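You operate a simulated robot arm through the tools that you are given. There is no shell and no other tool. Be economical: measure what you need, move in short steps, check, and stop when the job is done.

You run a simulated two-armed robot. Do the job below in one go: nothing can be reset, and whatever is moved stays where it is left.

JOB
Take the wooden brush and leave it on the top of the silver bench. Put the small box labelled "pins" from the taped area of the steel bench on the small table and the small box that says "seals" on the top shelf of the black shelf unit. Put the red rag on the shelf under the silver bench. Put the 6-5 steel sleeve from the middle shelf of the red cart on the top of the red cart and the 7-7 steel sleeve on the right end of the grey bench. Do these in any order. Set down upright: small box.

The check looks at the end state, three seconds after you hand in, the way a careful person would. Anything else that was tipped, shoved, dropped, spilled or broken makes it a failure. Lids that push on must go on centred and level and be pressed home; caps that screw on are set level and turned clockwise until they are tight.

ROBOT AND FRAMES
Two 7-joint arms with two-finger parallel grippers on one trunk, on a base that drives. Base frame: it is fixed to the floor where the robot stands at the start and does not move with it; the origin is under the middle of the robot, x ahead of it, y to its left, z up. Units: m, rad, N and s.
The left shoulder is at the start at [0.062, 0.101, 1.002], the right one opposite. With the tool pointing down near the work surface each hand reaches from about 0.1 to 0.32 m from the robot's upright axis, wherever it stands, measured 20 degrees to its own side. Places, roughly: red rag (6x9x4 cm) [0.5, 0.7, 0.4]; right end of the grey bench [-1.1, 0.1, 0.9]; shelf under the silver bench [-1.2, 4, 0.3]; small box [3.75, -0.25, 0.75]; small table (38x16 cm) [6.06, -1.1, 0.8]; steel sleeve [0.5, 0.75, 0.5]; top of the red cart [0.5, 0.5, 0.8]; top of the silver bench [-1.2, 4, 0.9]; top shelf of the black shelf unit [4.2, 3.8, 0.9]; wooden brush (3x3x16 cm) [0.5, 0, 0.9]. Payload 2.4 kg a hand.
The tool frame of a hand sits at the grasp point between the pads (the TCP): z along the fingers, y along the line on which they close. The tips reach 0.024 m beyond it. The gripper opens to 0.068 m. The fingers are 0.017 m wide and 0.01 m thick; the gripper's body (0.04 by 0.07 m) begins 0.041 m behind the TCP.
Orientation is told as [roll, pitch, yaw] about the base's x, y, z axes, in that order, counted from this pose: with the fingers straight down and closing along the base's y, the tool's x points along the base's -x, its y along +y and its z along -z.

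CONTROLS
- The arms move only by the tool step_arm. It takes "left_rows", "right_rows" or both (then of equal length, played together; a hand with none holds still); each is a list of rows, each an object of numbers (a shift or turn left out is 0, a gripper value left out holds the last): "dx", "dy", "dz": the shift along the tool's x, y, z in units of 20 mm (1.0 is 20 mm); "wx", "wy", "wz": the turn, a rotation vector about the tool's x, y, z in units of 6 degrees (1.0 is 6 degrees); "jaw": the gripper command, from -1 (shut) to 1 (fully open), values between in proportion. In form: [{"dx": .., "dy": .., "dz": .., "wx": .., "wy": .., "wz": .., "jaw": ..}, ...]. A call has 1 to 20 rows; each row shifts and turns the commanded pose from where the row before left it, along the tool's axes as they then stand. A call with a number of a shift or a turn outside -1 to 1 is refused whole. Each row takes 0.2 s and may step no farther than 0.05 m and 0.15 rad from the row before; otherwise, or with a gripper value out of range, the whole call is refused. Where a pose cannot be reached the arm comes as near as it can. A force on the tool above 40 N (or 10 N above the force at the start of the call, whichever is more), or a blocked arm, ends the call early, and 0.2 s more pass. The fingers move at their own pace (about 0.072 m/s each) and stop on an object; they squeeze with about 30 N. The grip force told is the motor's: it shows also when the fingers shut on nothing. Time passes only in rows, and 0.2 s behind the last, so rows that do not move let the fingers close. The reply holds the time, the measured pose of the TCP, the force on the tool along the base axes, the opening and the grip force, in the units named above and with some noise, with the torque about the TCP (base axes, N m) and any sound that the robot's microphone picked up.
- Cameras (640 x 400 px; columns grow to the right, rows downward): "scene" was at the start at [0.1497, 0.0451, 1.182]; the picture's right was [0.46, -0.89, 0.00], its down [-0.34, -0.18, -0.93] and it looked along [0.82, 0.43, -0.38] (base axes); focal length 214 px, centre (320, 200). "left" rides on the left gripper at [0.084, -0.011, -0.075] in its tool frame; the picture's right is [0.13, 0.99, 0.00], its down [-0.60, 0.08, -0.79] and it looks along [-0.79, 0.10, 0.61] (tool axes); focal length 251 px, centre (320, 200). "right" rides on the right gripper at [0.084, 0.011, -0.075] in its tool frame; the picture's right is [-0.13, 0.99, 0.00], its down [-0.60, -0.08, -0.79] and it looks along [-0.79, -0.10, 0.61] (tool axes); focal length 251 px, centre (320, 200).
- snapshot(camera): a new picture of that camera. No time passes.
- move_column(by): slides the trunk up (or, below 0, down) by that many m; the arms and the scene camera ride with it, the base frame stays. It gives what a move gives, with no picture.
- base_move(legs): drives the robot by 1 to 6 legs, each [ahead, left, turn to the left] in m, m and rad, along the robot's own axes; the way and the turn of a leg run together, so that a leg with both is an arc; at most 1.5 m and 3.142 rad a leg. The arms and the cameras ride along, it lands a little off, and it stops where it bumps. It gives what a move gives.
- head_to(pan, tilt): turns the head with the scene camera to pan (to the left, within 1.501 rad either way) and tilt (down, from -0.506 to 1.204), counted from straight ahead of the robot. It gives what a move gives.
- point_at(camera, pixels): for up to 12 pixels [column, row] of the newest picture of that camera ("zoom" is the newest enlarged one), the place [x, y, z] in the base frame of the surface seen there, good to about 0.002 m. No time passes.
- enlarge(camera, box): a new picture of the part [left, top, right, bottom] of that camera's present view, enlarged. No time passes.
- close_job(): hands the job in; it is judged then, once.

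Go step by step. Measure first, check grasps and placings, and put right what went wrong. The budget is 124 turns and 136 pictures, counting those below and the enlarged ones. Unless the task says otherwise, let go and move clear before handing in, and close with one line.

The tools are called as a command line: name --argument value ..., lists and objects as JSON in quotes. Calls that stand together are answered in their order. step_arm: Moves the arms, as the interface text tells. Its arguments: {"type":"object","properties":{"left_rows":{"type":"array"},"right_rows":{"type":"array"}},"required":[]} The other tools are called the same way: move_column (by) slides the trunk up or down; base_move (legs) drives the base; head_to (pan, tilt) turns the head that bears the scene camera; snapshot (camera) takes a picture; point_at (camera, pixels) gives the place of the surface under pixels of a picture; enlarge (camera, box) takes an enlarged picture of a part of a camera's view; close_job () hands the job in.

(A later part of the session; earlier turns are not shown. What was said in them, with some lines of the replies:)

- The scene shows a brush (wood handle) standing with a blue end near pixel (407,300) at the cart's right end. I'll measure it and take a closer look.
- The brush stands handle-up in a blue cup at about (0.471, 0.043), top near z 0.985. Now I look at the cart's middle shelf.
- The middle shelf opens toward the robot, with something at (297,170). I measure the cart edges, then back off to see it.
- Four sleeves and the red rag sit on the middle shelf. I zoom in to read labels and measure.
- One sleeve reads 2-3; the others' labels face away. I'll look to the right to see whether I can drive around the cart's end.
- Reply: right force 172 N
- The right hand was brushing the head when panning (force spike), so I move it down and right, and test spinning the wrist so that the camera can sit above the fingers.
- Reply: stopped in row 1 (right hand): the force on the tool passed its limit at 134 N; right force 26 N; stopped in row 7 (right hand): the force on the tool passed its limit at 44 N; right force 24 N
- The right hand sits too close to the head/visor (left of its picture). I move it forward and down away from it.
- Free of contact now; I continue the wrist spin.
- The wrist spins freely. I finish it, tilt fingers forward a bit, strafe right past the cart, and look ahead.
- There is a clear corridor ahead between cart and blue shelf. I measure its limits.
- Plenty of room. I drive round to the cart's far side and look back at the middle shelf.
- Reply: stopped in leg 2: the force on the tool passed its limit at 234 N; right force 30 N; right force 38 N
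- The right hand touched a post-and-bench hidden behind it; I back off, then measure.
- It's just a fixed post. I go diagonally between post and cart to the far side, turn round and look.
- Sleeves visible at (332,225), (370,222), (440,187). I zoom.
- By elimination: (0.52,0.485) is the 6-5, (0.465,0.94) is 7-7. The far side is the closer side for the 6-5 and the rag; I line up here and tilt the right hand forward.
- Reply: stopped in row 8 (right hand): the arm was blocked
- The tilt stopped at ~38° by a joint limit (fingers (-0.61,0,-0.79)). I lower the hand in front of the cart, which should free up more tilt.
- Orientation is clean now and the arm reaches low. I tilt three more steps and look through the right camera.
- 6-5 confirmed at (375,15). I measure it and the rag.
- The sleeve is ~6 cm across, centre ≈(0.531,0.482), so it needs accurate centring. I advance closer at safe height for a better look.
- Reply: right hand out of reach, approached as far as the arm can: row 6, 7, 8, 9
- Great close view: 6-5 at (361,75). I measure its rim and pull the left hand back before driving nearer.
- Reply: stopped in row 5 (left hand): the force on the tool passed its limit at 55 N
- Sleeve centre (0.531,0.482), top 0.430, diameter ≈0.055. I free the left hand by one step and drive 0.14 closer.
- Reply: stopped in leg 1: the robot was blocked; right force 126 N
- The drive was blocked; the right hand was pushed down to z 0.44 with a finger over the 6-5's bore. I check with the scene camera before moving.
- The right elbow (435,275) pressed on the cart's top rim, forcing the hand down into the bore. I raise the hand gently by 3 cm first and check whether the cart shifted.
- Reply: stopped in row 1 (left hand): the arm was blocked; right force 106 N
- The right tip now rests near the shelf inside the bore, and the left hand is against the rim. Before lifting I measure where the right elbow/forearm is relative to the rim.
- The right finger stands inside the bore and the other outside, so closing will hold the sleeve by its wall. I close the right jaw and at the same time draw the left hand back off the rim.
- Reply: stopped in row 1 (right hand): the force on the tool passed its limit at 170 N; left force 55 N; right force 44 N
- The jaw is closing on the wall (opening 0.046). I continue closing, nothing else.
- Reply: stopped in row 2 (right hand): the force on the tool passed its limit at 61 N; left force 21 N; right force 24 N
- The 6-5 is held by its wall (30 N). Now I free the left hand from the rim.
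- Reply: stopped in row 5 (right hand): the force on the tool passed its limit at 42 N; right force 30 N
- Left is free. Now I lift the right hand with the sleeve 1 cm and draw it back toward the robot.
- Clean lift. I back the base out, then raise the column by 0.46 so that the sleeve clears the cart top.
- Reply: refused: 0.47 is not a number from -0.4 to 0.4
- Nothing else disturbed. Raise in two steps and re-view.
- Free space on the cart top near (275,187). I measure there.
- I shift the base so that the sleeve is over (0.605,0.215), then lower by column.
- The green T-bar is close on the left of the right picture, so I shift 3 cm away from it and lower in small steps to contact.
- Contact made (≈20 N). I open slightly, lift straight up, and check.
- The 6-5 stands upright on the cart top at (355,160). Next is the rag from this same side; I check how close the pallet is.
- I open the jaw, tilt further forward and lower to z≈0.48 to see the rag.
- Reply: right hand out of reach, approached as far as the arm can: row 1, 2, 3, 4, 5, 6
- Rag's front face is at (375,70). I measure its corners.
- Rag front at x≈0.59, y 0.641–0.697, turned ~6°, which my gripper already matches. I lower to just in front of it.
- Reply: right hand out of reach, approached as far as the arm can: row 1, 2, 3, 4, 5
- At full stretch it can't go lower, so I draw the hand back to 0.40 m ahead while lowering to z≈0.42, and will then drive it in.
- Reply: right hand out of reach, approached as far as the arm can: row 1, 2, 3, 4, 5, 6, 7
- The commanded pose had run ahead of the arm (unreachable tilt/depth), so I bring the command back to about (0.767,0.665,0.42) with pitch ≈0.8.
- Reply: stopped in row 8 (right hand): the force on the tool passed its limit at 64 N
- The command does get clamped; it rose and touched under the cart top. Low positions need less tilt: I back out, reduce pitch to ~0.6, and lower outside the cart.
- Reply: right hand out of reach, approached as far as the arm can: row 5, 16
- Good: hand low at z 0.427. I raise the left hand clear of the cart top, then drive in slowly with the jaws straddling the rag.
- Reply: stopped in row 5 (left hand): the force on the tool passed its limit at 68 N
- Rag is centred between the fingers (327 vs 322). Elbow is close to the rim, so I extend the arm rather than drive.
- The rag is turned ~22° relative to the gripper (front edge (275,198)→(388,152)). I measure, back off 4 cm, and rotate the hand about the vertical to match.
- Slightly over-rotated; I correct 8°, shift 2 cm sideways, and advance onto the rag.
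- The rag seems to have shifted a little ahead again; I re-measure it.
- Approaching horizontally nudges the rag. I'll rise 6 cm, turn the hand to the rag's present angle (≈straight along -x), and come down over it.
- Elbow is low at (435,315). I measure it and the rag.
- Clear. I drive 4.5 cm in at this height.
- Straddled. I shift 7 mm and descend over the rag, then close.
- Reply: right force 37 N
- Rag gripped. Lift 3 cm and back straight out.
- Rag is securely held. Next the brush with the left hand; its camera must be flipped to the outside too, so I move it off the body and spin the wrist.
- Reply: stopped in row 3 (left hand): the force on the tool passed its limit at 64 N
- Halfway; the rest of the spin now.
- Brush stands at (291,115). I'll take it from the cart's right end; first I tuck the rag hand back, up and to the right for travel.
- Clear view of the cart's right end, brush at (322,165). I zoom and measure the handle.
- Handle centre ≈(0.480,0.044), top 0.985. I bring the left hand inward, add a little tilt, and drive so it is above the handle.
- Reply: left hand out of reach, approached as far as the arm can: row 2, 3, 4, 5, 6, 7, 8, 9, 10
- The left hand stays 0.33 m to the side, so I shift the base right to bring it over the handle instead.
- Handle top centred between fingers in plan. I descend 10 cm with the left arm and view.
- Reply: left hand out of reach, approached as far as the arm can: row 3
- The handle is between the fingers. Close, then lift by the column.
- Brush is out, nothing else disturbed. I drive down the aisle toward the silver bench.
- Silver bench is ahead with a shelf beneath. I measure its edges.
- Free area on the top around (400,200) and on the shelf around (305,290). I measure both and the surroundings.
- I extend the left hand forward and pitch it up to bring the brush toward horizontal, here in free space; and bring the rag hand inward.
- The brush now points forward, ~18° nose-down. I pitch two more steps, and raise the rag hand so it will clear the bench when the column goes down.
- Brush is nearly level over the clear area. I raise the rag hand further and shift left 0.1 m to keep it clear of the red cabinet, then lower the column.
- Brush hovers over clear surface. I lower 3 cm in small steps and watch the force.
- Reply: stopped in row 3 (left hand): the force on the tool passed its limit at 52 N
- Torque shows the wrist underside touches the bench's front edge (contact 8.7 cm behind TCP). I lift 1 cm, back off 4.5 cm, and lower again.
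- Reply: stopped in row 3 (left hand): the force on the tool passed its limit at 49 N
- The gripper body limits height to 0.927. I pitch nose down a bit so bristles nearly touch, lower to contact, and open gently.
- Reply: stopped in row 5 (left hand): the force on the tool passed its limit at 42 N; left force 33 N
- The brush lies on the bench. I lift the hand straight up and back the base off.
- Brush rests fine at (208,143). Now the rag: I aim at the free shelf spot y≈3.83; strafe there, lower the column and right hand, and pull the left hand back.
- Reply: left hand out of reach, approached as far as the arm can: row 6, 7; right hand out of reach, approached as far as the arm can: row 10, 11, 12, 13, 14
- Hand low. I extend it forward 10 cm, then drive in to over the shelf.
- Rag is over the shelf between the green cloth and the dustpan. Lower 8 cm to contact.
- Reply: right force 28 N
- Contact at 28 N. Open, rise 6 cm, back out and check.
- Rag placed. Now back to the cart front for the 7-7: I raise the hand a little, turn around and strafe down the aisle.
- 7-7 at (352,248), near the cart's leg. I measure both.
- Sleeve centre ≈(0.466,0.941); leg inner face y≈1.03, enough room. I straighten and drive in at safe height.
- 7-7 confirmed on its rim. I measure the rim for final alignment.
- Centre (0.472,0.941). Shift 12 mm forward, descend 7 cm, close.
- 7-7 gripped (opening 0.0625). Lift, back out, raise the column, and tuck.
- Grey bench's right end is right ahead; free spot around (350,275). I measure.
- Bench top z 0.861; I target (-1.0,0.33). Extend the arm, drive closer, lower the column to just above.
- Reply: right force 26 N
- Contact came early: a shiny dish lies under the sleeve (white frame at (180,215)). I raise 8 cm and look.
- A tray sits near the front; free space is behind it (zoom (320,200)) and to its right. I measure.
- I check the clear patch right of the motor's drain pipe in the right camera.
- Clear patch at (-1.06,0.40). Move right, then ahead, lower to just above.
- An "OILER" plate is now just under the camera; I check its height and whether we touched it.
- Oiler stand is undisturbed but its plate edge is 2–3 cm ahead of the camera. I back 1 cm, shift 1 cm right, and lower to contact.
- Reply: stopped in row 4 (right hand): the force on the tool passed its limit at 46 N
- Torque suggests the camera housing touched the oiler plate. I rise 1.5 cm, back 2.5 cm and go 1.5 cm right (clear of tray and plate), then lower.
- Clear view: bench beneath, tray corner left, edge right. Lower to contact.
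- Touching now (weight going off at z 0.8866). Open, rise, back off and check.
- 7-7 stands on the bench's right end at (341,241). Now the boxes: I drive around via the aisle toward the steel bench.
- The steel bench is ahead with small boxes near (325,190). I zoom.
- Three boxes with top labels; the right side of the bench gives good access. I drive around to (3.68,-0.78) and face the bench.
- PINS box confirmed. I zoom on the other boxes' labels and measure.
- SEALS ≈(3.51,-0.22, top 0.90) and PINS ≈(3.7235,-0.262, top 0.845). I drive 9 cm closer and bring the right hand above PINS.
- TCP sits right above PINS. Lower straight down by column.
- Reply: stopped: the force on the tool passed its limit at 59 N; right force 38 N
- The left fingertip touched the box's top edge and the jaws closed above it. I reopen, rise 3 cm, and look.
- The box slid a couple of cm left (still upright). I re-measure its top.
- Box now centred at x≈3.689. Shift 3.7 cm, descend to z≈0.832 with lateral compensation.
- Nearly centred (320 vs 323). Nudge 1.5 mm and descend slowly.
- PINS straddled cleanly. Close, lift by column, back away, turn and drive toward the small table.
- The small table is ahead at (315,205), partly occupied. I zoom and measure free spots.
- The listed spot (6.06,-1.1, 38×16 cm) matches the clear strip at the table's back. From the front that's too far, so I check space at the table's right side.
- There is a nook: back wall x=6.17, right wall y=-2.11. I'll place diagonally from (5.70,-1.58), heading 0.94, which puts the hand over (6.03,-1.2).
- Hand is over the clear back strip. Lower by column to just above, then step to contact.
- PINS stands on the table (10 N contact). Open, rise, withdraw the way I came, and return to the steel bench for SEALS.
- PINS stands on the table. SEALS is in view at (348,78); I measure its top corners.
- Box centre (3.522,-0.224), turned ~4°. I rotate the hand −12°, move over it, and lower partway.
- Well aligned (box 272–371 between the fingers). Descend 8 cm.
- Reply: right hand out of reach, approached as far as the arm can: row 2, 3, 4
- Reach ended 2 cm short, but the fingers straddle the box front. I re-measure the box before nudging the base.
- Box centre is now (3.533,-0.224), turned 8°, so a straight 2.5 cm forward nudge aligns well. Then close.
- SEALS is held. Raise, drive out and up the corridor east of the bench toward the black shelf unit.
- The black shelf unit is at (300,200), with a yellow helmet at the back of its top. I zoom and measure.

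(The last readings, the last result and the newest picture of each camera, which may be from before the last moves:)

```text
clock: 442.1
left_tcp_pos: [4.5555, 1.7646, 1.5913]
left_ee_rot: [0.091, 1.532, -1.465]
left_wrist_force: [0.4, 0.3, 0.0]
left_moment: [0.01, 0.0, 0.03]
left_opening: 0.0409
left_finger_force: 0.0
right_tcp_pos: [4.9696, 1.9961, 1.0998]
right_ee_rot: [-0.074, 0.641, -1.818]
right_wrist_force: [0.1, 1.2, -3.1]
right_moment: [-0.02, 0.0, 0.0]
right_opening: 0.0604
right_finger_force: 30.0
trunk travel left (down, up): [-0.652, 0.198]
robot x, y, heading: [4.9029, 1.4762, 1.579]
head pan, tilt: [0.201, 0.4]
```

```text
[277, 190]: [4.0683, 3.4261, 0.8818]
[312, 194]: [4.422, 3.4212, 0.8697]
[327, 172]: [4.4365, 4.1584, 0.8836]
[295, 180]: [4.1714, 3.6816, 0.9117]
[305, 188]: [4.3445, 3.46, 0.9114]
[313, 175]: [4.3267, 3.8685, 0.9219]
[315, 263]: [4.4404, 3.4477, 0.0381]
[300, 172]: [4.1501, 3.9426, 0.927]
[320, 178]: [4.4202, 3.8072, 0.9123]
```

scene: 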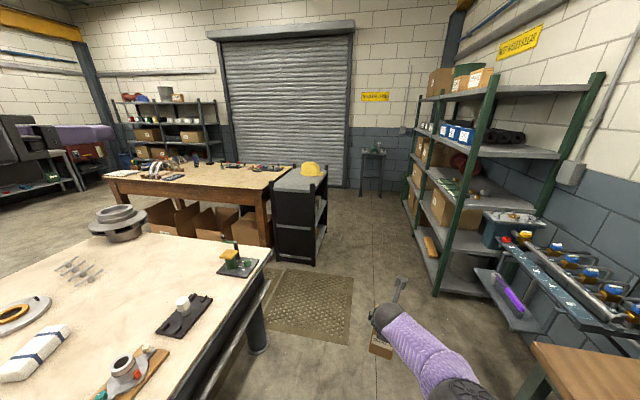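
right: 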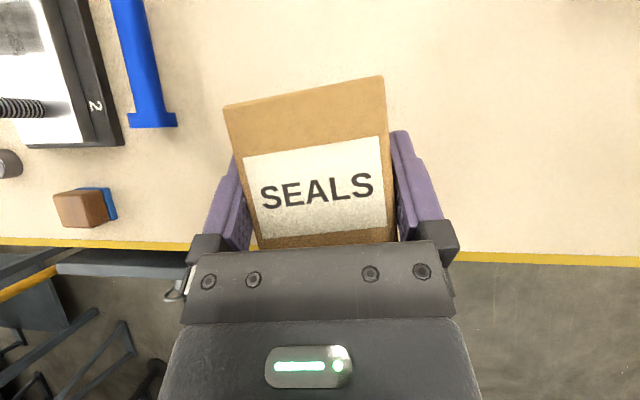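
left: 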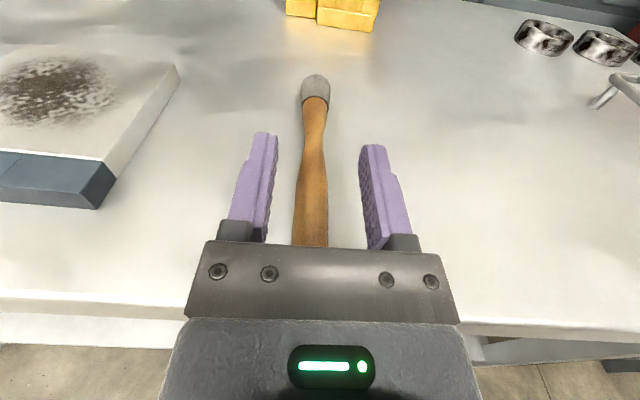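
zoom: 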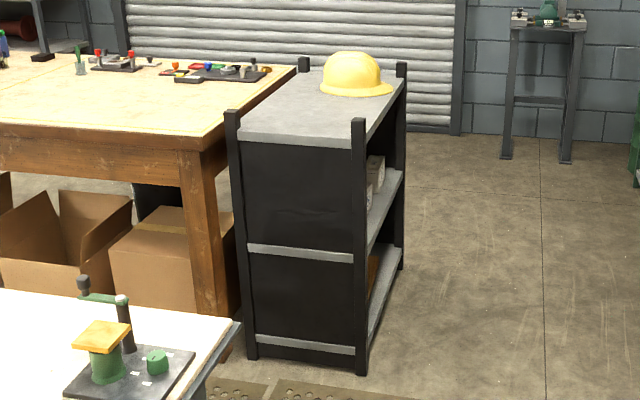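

Top z 0.912, free front half at y≈3.45–3.8. I drive alongside, turn to face it, and bring the box over (4.25,3.6).

base_move --legs '[[1.03, 0, 0], [1.025, 0, 0], [0, 0, 1.562], [0.125, 0, 0]]'

step_arm --right_rows '[{"wy": -0.3}, {}]'

snapshot --camera "right"

snapshot --camera "scene"

```text
clock: 448.5
left_tcp_pos: [4.5883, 2.831, 1.5871]
left_ee_rot: [0.457, 1.527, -1.094]
left_wrist_force: [0.9, 0.5, 0.2]
left_moment: [-0.04, 0.01, 0.02]
left_opening: 0.0407
left_finger_force: 0.1
right_tcp_pos: [5.0098, 3.047, 1.109]
right_ee_rot: [-0.06, 0.643, -1.807]
right_wrist_force: [-0.9, -0.3, -3.2]
right_moment: [-0.02, 0.0, -0.03]
right_opening: 0.0604
right_finger_force: 30.0
trunk travel left (down, up): [-0.652, 0.198]
robot x, y, heading: [4.9508, 2.5395, 1.577]
head pan, tilt: [0.201, 0.4]
stopped in leg 2: the robot was blocked; the commanded pose is now the measured one
```

```text
clock: 449.1
left_tcp_pos: [4.6106, 2.8354, 1.5893]
left_ee_rot: [0.107, 1.526, -1.442]
left_wrist_force: [0.0, -1.9, -0.8]
left_moment: [0.02, -0.01, 0.04]
left_opening: 0.0407
left_finger_force: 0.1
right_tcp_pos: [5.028, 3.0497, 1.1046]
right_ee_rot: [-0.07, 0.606, -1.81]
right_wrist_force: [0.8, -0.5, -2.0]
right_moment: [0.04, 0.05, 0.0]
right_opening: 0.0606
right_finger_force: 30.8
trunk travel left (down, up): [-0.652, 0.198]
robot x, y, heading: [4.9564, 2.5334, 1.585]
head pan, tilt: [0.201, 0.4]
```

```text
7 pictures are left
```

right: 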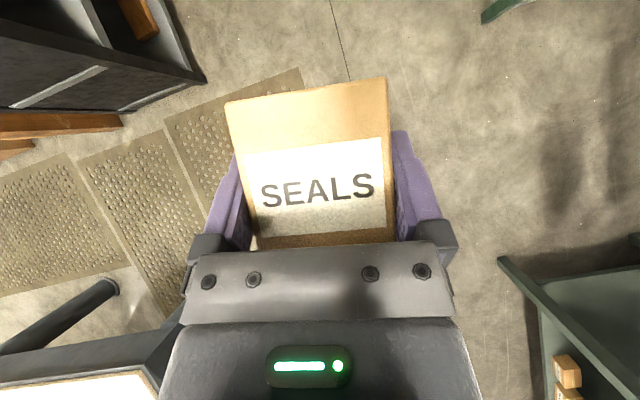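

```text
6 pictures are left
```

scene: 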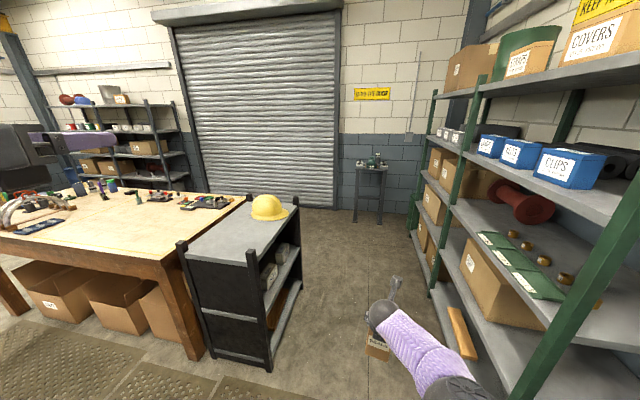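

Blocked at (4.95,2.54). I measure what's near: the green shelf corner, the bench corner and the mat.

point_at --camera "right" --pixels '[[502, 262], [545, 320], [160, 340], [175, 310], [300, 72], [165, 125], [120, 285], [565, 370]]'

point_at --camera "scene" --pixels '[[432, 295], [455, 210], [272, 368], [180, 245], [250, 265], [530, 380], [250, 226], [215, 240]]'

```text
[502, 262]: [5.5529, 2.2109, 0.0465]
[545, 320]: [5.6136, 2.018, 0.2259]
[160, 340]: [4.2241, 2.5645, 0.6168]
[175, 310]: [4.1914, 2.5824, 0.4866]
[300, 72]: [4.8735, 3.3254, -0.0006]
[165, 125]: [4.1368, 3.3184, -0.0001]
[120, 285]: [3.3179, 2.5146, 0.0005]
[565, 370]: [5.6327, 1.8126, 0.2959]
```

```text
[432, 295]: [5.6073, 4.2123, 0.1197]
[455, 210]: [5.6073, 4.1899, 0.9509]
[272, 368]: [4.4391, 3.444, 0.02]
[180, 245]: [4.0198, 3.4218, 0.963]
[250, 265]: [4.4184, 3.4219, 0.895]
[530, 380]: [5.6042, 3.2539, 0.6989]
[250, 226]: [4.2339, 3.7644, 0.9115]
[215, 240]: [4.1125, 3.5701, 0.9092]
```

The perforated mat (x up to 4.87, y 2.6–3.33) blocks the base. I go around it at x≈5.13, then face the unit at y≈3.62.

base_move --legs '[[-0.12, 0, -0.014], [0, -0.18, 0], [1.21, 0, 0], [0, 0, 1.57], [0.35, 0, 0]]'

snapshot --camera "right"

```text
clock: 462.9
left_tcp_pos: [4.486, 3.2711, 1.5844]
left_ee_rot: [0.277, 1.522, 0.277]
left_wrist_force: [0.3, -0.5, 0.2]
left_moment: [-0.01, -0.01, 0.02]
left_opening: 0.0408
left_finger_force: 0.0
right_tcp_pos: [4.2776, 3.6957, 1.1009]
right_ee_rot: [-0.061, 0.605, -0.254]
right_wrist_force: [-0.1, -0.1, -3.4]
right_moment: [-0.01, 0.02, 0.0]
right_opening: 0.0603
right_finger_force: 29.9
trunk travel left (down, up): [-0.652, 0.198]
robot x, y, heading: [4.7977, 3.6258, 3.133]
head pan, tilt: [0.201, 0.4]
```

```text
5 pictures are left
```

right: 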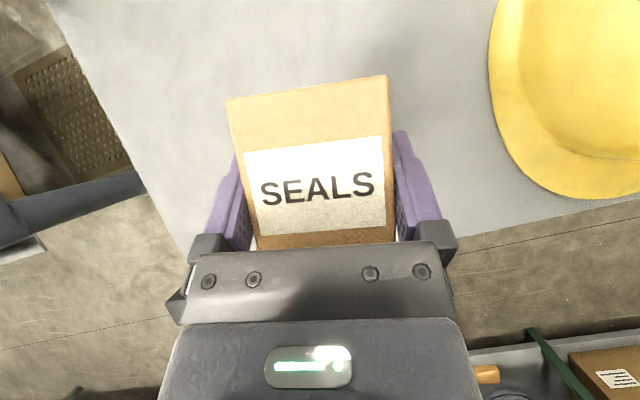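

Over the clear part, helmet to the right. Lower with the column, then gently to contact.

move_column --by -0.09

step_arm --right_rows '[{"dx": -0.17, "dz": 0.245}, {"dx": -0.09, "dz": 0.12}, {}]'

```text
clock: 464.1
left_tcp_pos: [4.4877, 3.271, 1.4944]
left_ee_rot: [0.281, 1.525, 0.282]
left_wrist_force: [-0.1, 0.2, 0.1]
left_moment: [0.01, -0.01, 0.03]
left_opening: 0.0409
left_finger_force: 0.0
right_tcp_pos: [4.2778, 3.6961, 1.0103]
right_ee_rot: [-0.062, 0.605, -0.253]
right_wrist_force: [-0.8, -1.0, -3.5]
right_moment: [0.02, -0.01, 0.01]
right_opening: 0.0601
right_finger_force: 30.1
trunk travel left (down, up): [-0.562, 0.288]
robot x, y, heading: [4.798, 3.6241, 3.133]
head pan, tilt: [0.201, 0.4]
```

```text
clock: 464.9
left_tcp_pos: [4.4873, 3.2707, 1.4952]
left_ee_rot: [0.28, 1.522, 0.278]
left_wrist_force: [-0.7, -0.5, -0.4]
left_moment: [-0.05, 0.02, 0.01]
left_opening: 0.0412
left_finger_force: 0.1
right_tcp_pos: [4.2791, 3.6962, 1.0051]
right_ee_rot: [-0.062, 0.605, -0.252]
right_wrist_force: [-0.5, -0.3, -3.2]
right_moment: [-0.01, -0.03, 0.02]
right_opening: 0.0602
right_finger_force: 30.6
right hand out of reach, approached as far as the arm can: row 2
trunk travel left (down, up): [-0.562, 0.288]
robot x, y, heading: [4.7965, 3.6234, 3.13]
head pan, tilt: [0.201, 0.4]
```

No contact yet at 1.005. I finish with tiny column moves.

move_column --by -0.006

move_column --by -0.003

```text
clock: 465.5
left_tcp_pos: [4.4873, 3.2713, 1.4885]
left_ee_rot: [0.281, 1.521, 0.28]
left_wrist_force: [-1.0, 0.7, 0.4]
left_moment: [0.0, 0.0, 0.0]
left_opening: 0.0406
left_finger_force: 0.1
right_tcp_pos: [4.2798, 3.6952, 0.998]
right_ee_rot: [-0.062, 0.604, -0.252]
right_wrist_force: [0.8, -0.5, -3.1]
right_moment: [0.0, 0.02, 0.04]
right_opening: 0.0603
right_finger_force: 30.0
trunk travel left (down, up): [-0.556, 0.294]
robot x, y, heading: [4.7973, 3.6278, 3.135]
head pan, tilt: [0.201, 0.4]
```

```text
clock: 466.0
left_tcp_pos: [4.4865, 3.2705, 1.4865]
left_ee_rot: [0.285, 1.522, 0.284]
left_wrist_force: [-0.1, 0.3, -0.2]
left_moment: [-0.01, 0.02, 0.01]
left_opening: 0.0408
left_finger_force: 0.0
right_tcp_pos: [4.2794, 3.6944, 0.9959]
right_ee_rot: [-0.061, 0.605, -0.253]
right_wrist_force: [0.4, 0.2, 1.2]
right_moment: [0.17, 0.14, 0.0]
right_opening: 0.0601
right_finger_force: 29.9
trunk travel left (down, up): [-0.553, 0.297]
robot x, y, heading: [4.7962, 3.623, 3.13]
head pan, tilt: [0.201, 0.4]
```

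Contact (weight off). Open, rise by column, back off and check.

step_arm --right_rows '[{"jaw": 1}, {"jaw": 1}, {"jaw": 1}]'

move_column --by 0.15

base_move --legs '[[-0.25, 0, 0]]'

snapshot --camera "scene"

snapshot --camera "right"

```text
clock: 466.8
left_tcp_pos: [4.4887, 3.2714, 1.4854]
left_ee_rot: [0.283, 1.521, 0.283]
left_wrist_force: [0.5, -1.5, 0.3]
left_moment: [0.03, -0.04, 0.0]
left_opening: 0.0407
left_finger_force: 0.1
right_tcp_pos: [4.2791, 3.6953, 0.9962]
right_ee_rot: [-0.062, 0.604, -0.252]
right_wrist_force: [-0.5, 0.1, 0.8]
right_moment: [0.0, 0.02, -0.01]
right_opening: 0.068
right_finger_force: 0.0
trunk travel left (down, up): [-0.553, 0.297]
robot x, y, heading: [4.7953, 3.6254, 3.133]
head pan, tilt: [0.201, 0.4]
```

```text
clock: 468.5
left_tcp_pos: [4.4873, 3.2709, 1.636]
left_ee_rot: [0.283, 1.521, 0.283]
left_wrist_force: [0.2, -0.9, 1.7]
left_moment: [-0.03, -0.01, 0.0]
left_opening: 0.0407
left_finger_force: 0.1
right_tcp_pos: [4.2788, 3.695, 1.1508]
right_ee_rot: [-0.064, 0.613, -0.253]
right_wrist_force: [-0.1, 0.0, 0.5]
right_moment: [-0.03, -0.01, 0.02]
right_opening: 0.0682
right_finger_force: 0.0
trunk travel left (down, up): [-0.703, 0.147]
robot x, y, heading: [4.7996, 3.6239, 3.136]
head pan, tilt: [0.201, 0.4]
```

```text
clock: 470.3
left_tcp_pos: [4.7375, 3.2672, 1.6349]
left_ee_rot: [0.287, 1.524, 0.291]
left_wrist_force: [0.7, 0.1, -0.1]
left_moment: [0.0, 0.01, 0.0]
left_opening: 0.0406
left_finger_force: 0.1
right_tcp_pos: [4.5286, 3.6924, 1.1522]
right_ee_rot: [-0.065, 0.614, -0.253]
right_wrist_force: [0.1, 0.0, 0.5]
right_moment: [0.0, 0.0, -0.01]
right_opening: 0.068
right_finger_force: 0.2
trunk travel left (down, up): [-0.703, 0.147]
robot x, y, heading: [5.0434, 3.6208, 3.133]
head pan, tilt: [0.201, 0.4]
```

```text
4 pictures are left
```

scene: 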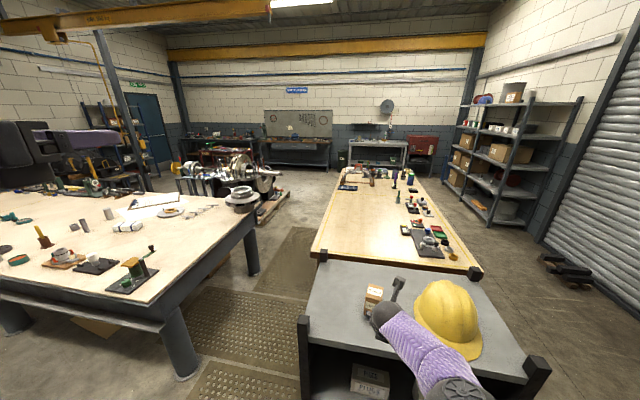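

```text
3 pictures are left
5 turns are left
```

right: 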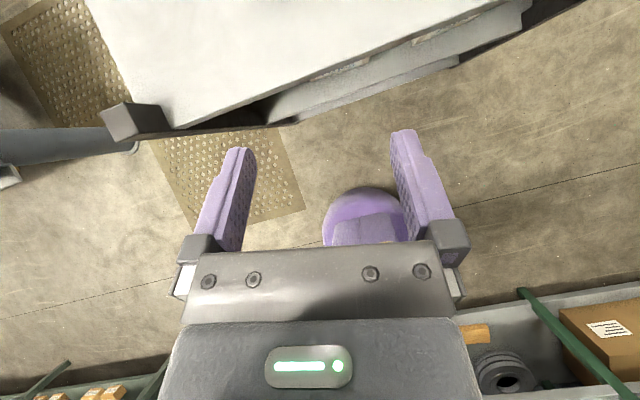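

SEALS stands upright on the top at (372,297), hands clear. One quick zoom to confirm.

enlarge --camera "scene" --box '[330, 260, 450, 350]'

```text
4.44 times, centred on (390, 305) of scene
4 turns are left
```

zoom: 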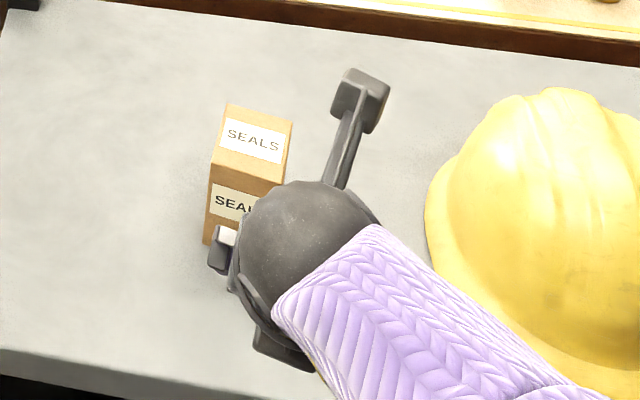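

The zoom shows SEALS upright on the top shelf with both hands clear, so I hand in.

close_job

```text
The job is handed in.
```

All six items are at their places and the job is handed in: the brush, the red rag, both steel sleeves, and the "pins" and "seals" boxes, which stand upright. Along the way the right hand bumped a fixed post and the cart rim and touched the tray and oiler stand on the grey bench. The base was also stopped once beside the floor mat. I saw nothing tipped or displaced by these, though I did not go back to check each one.
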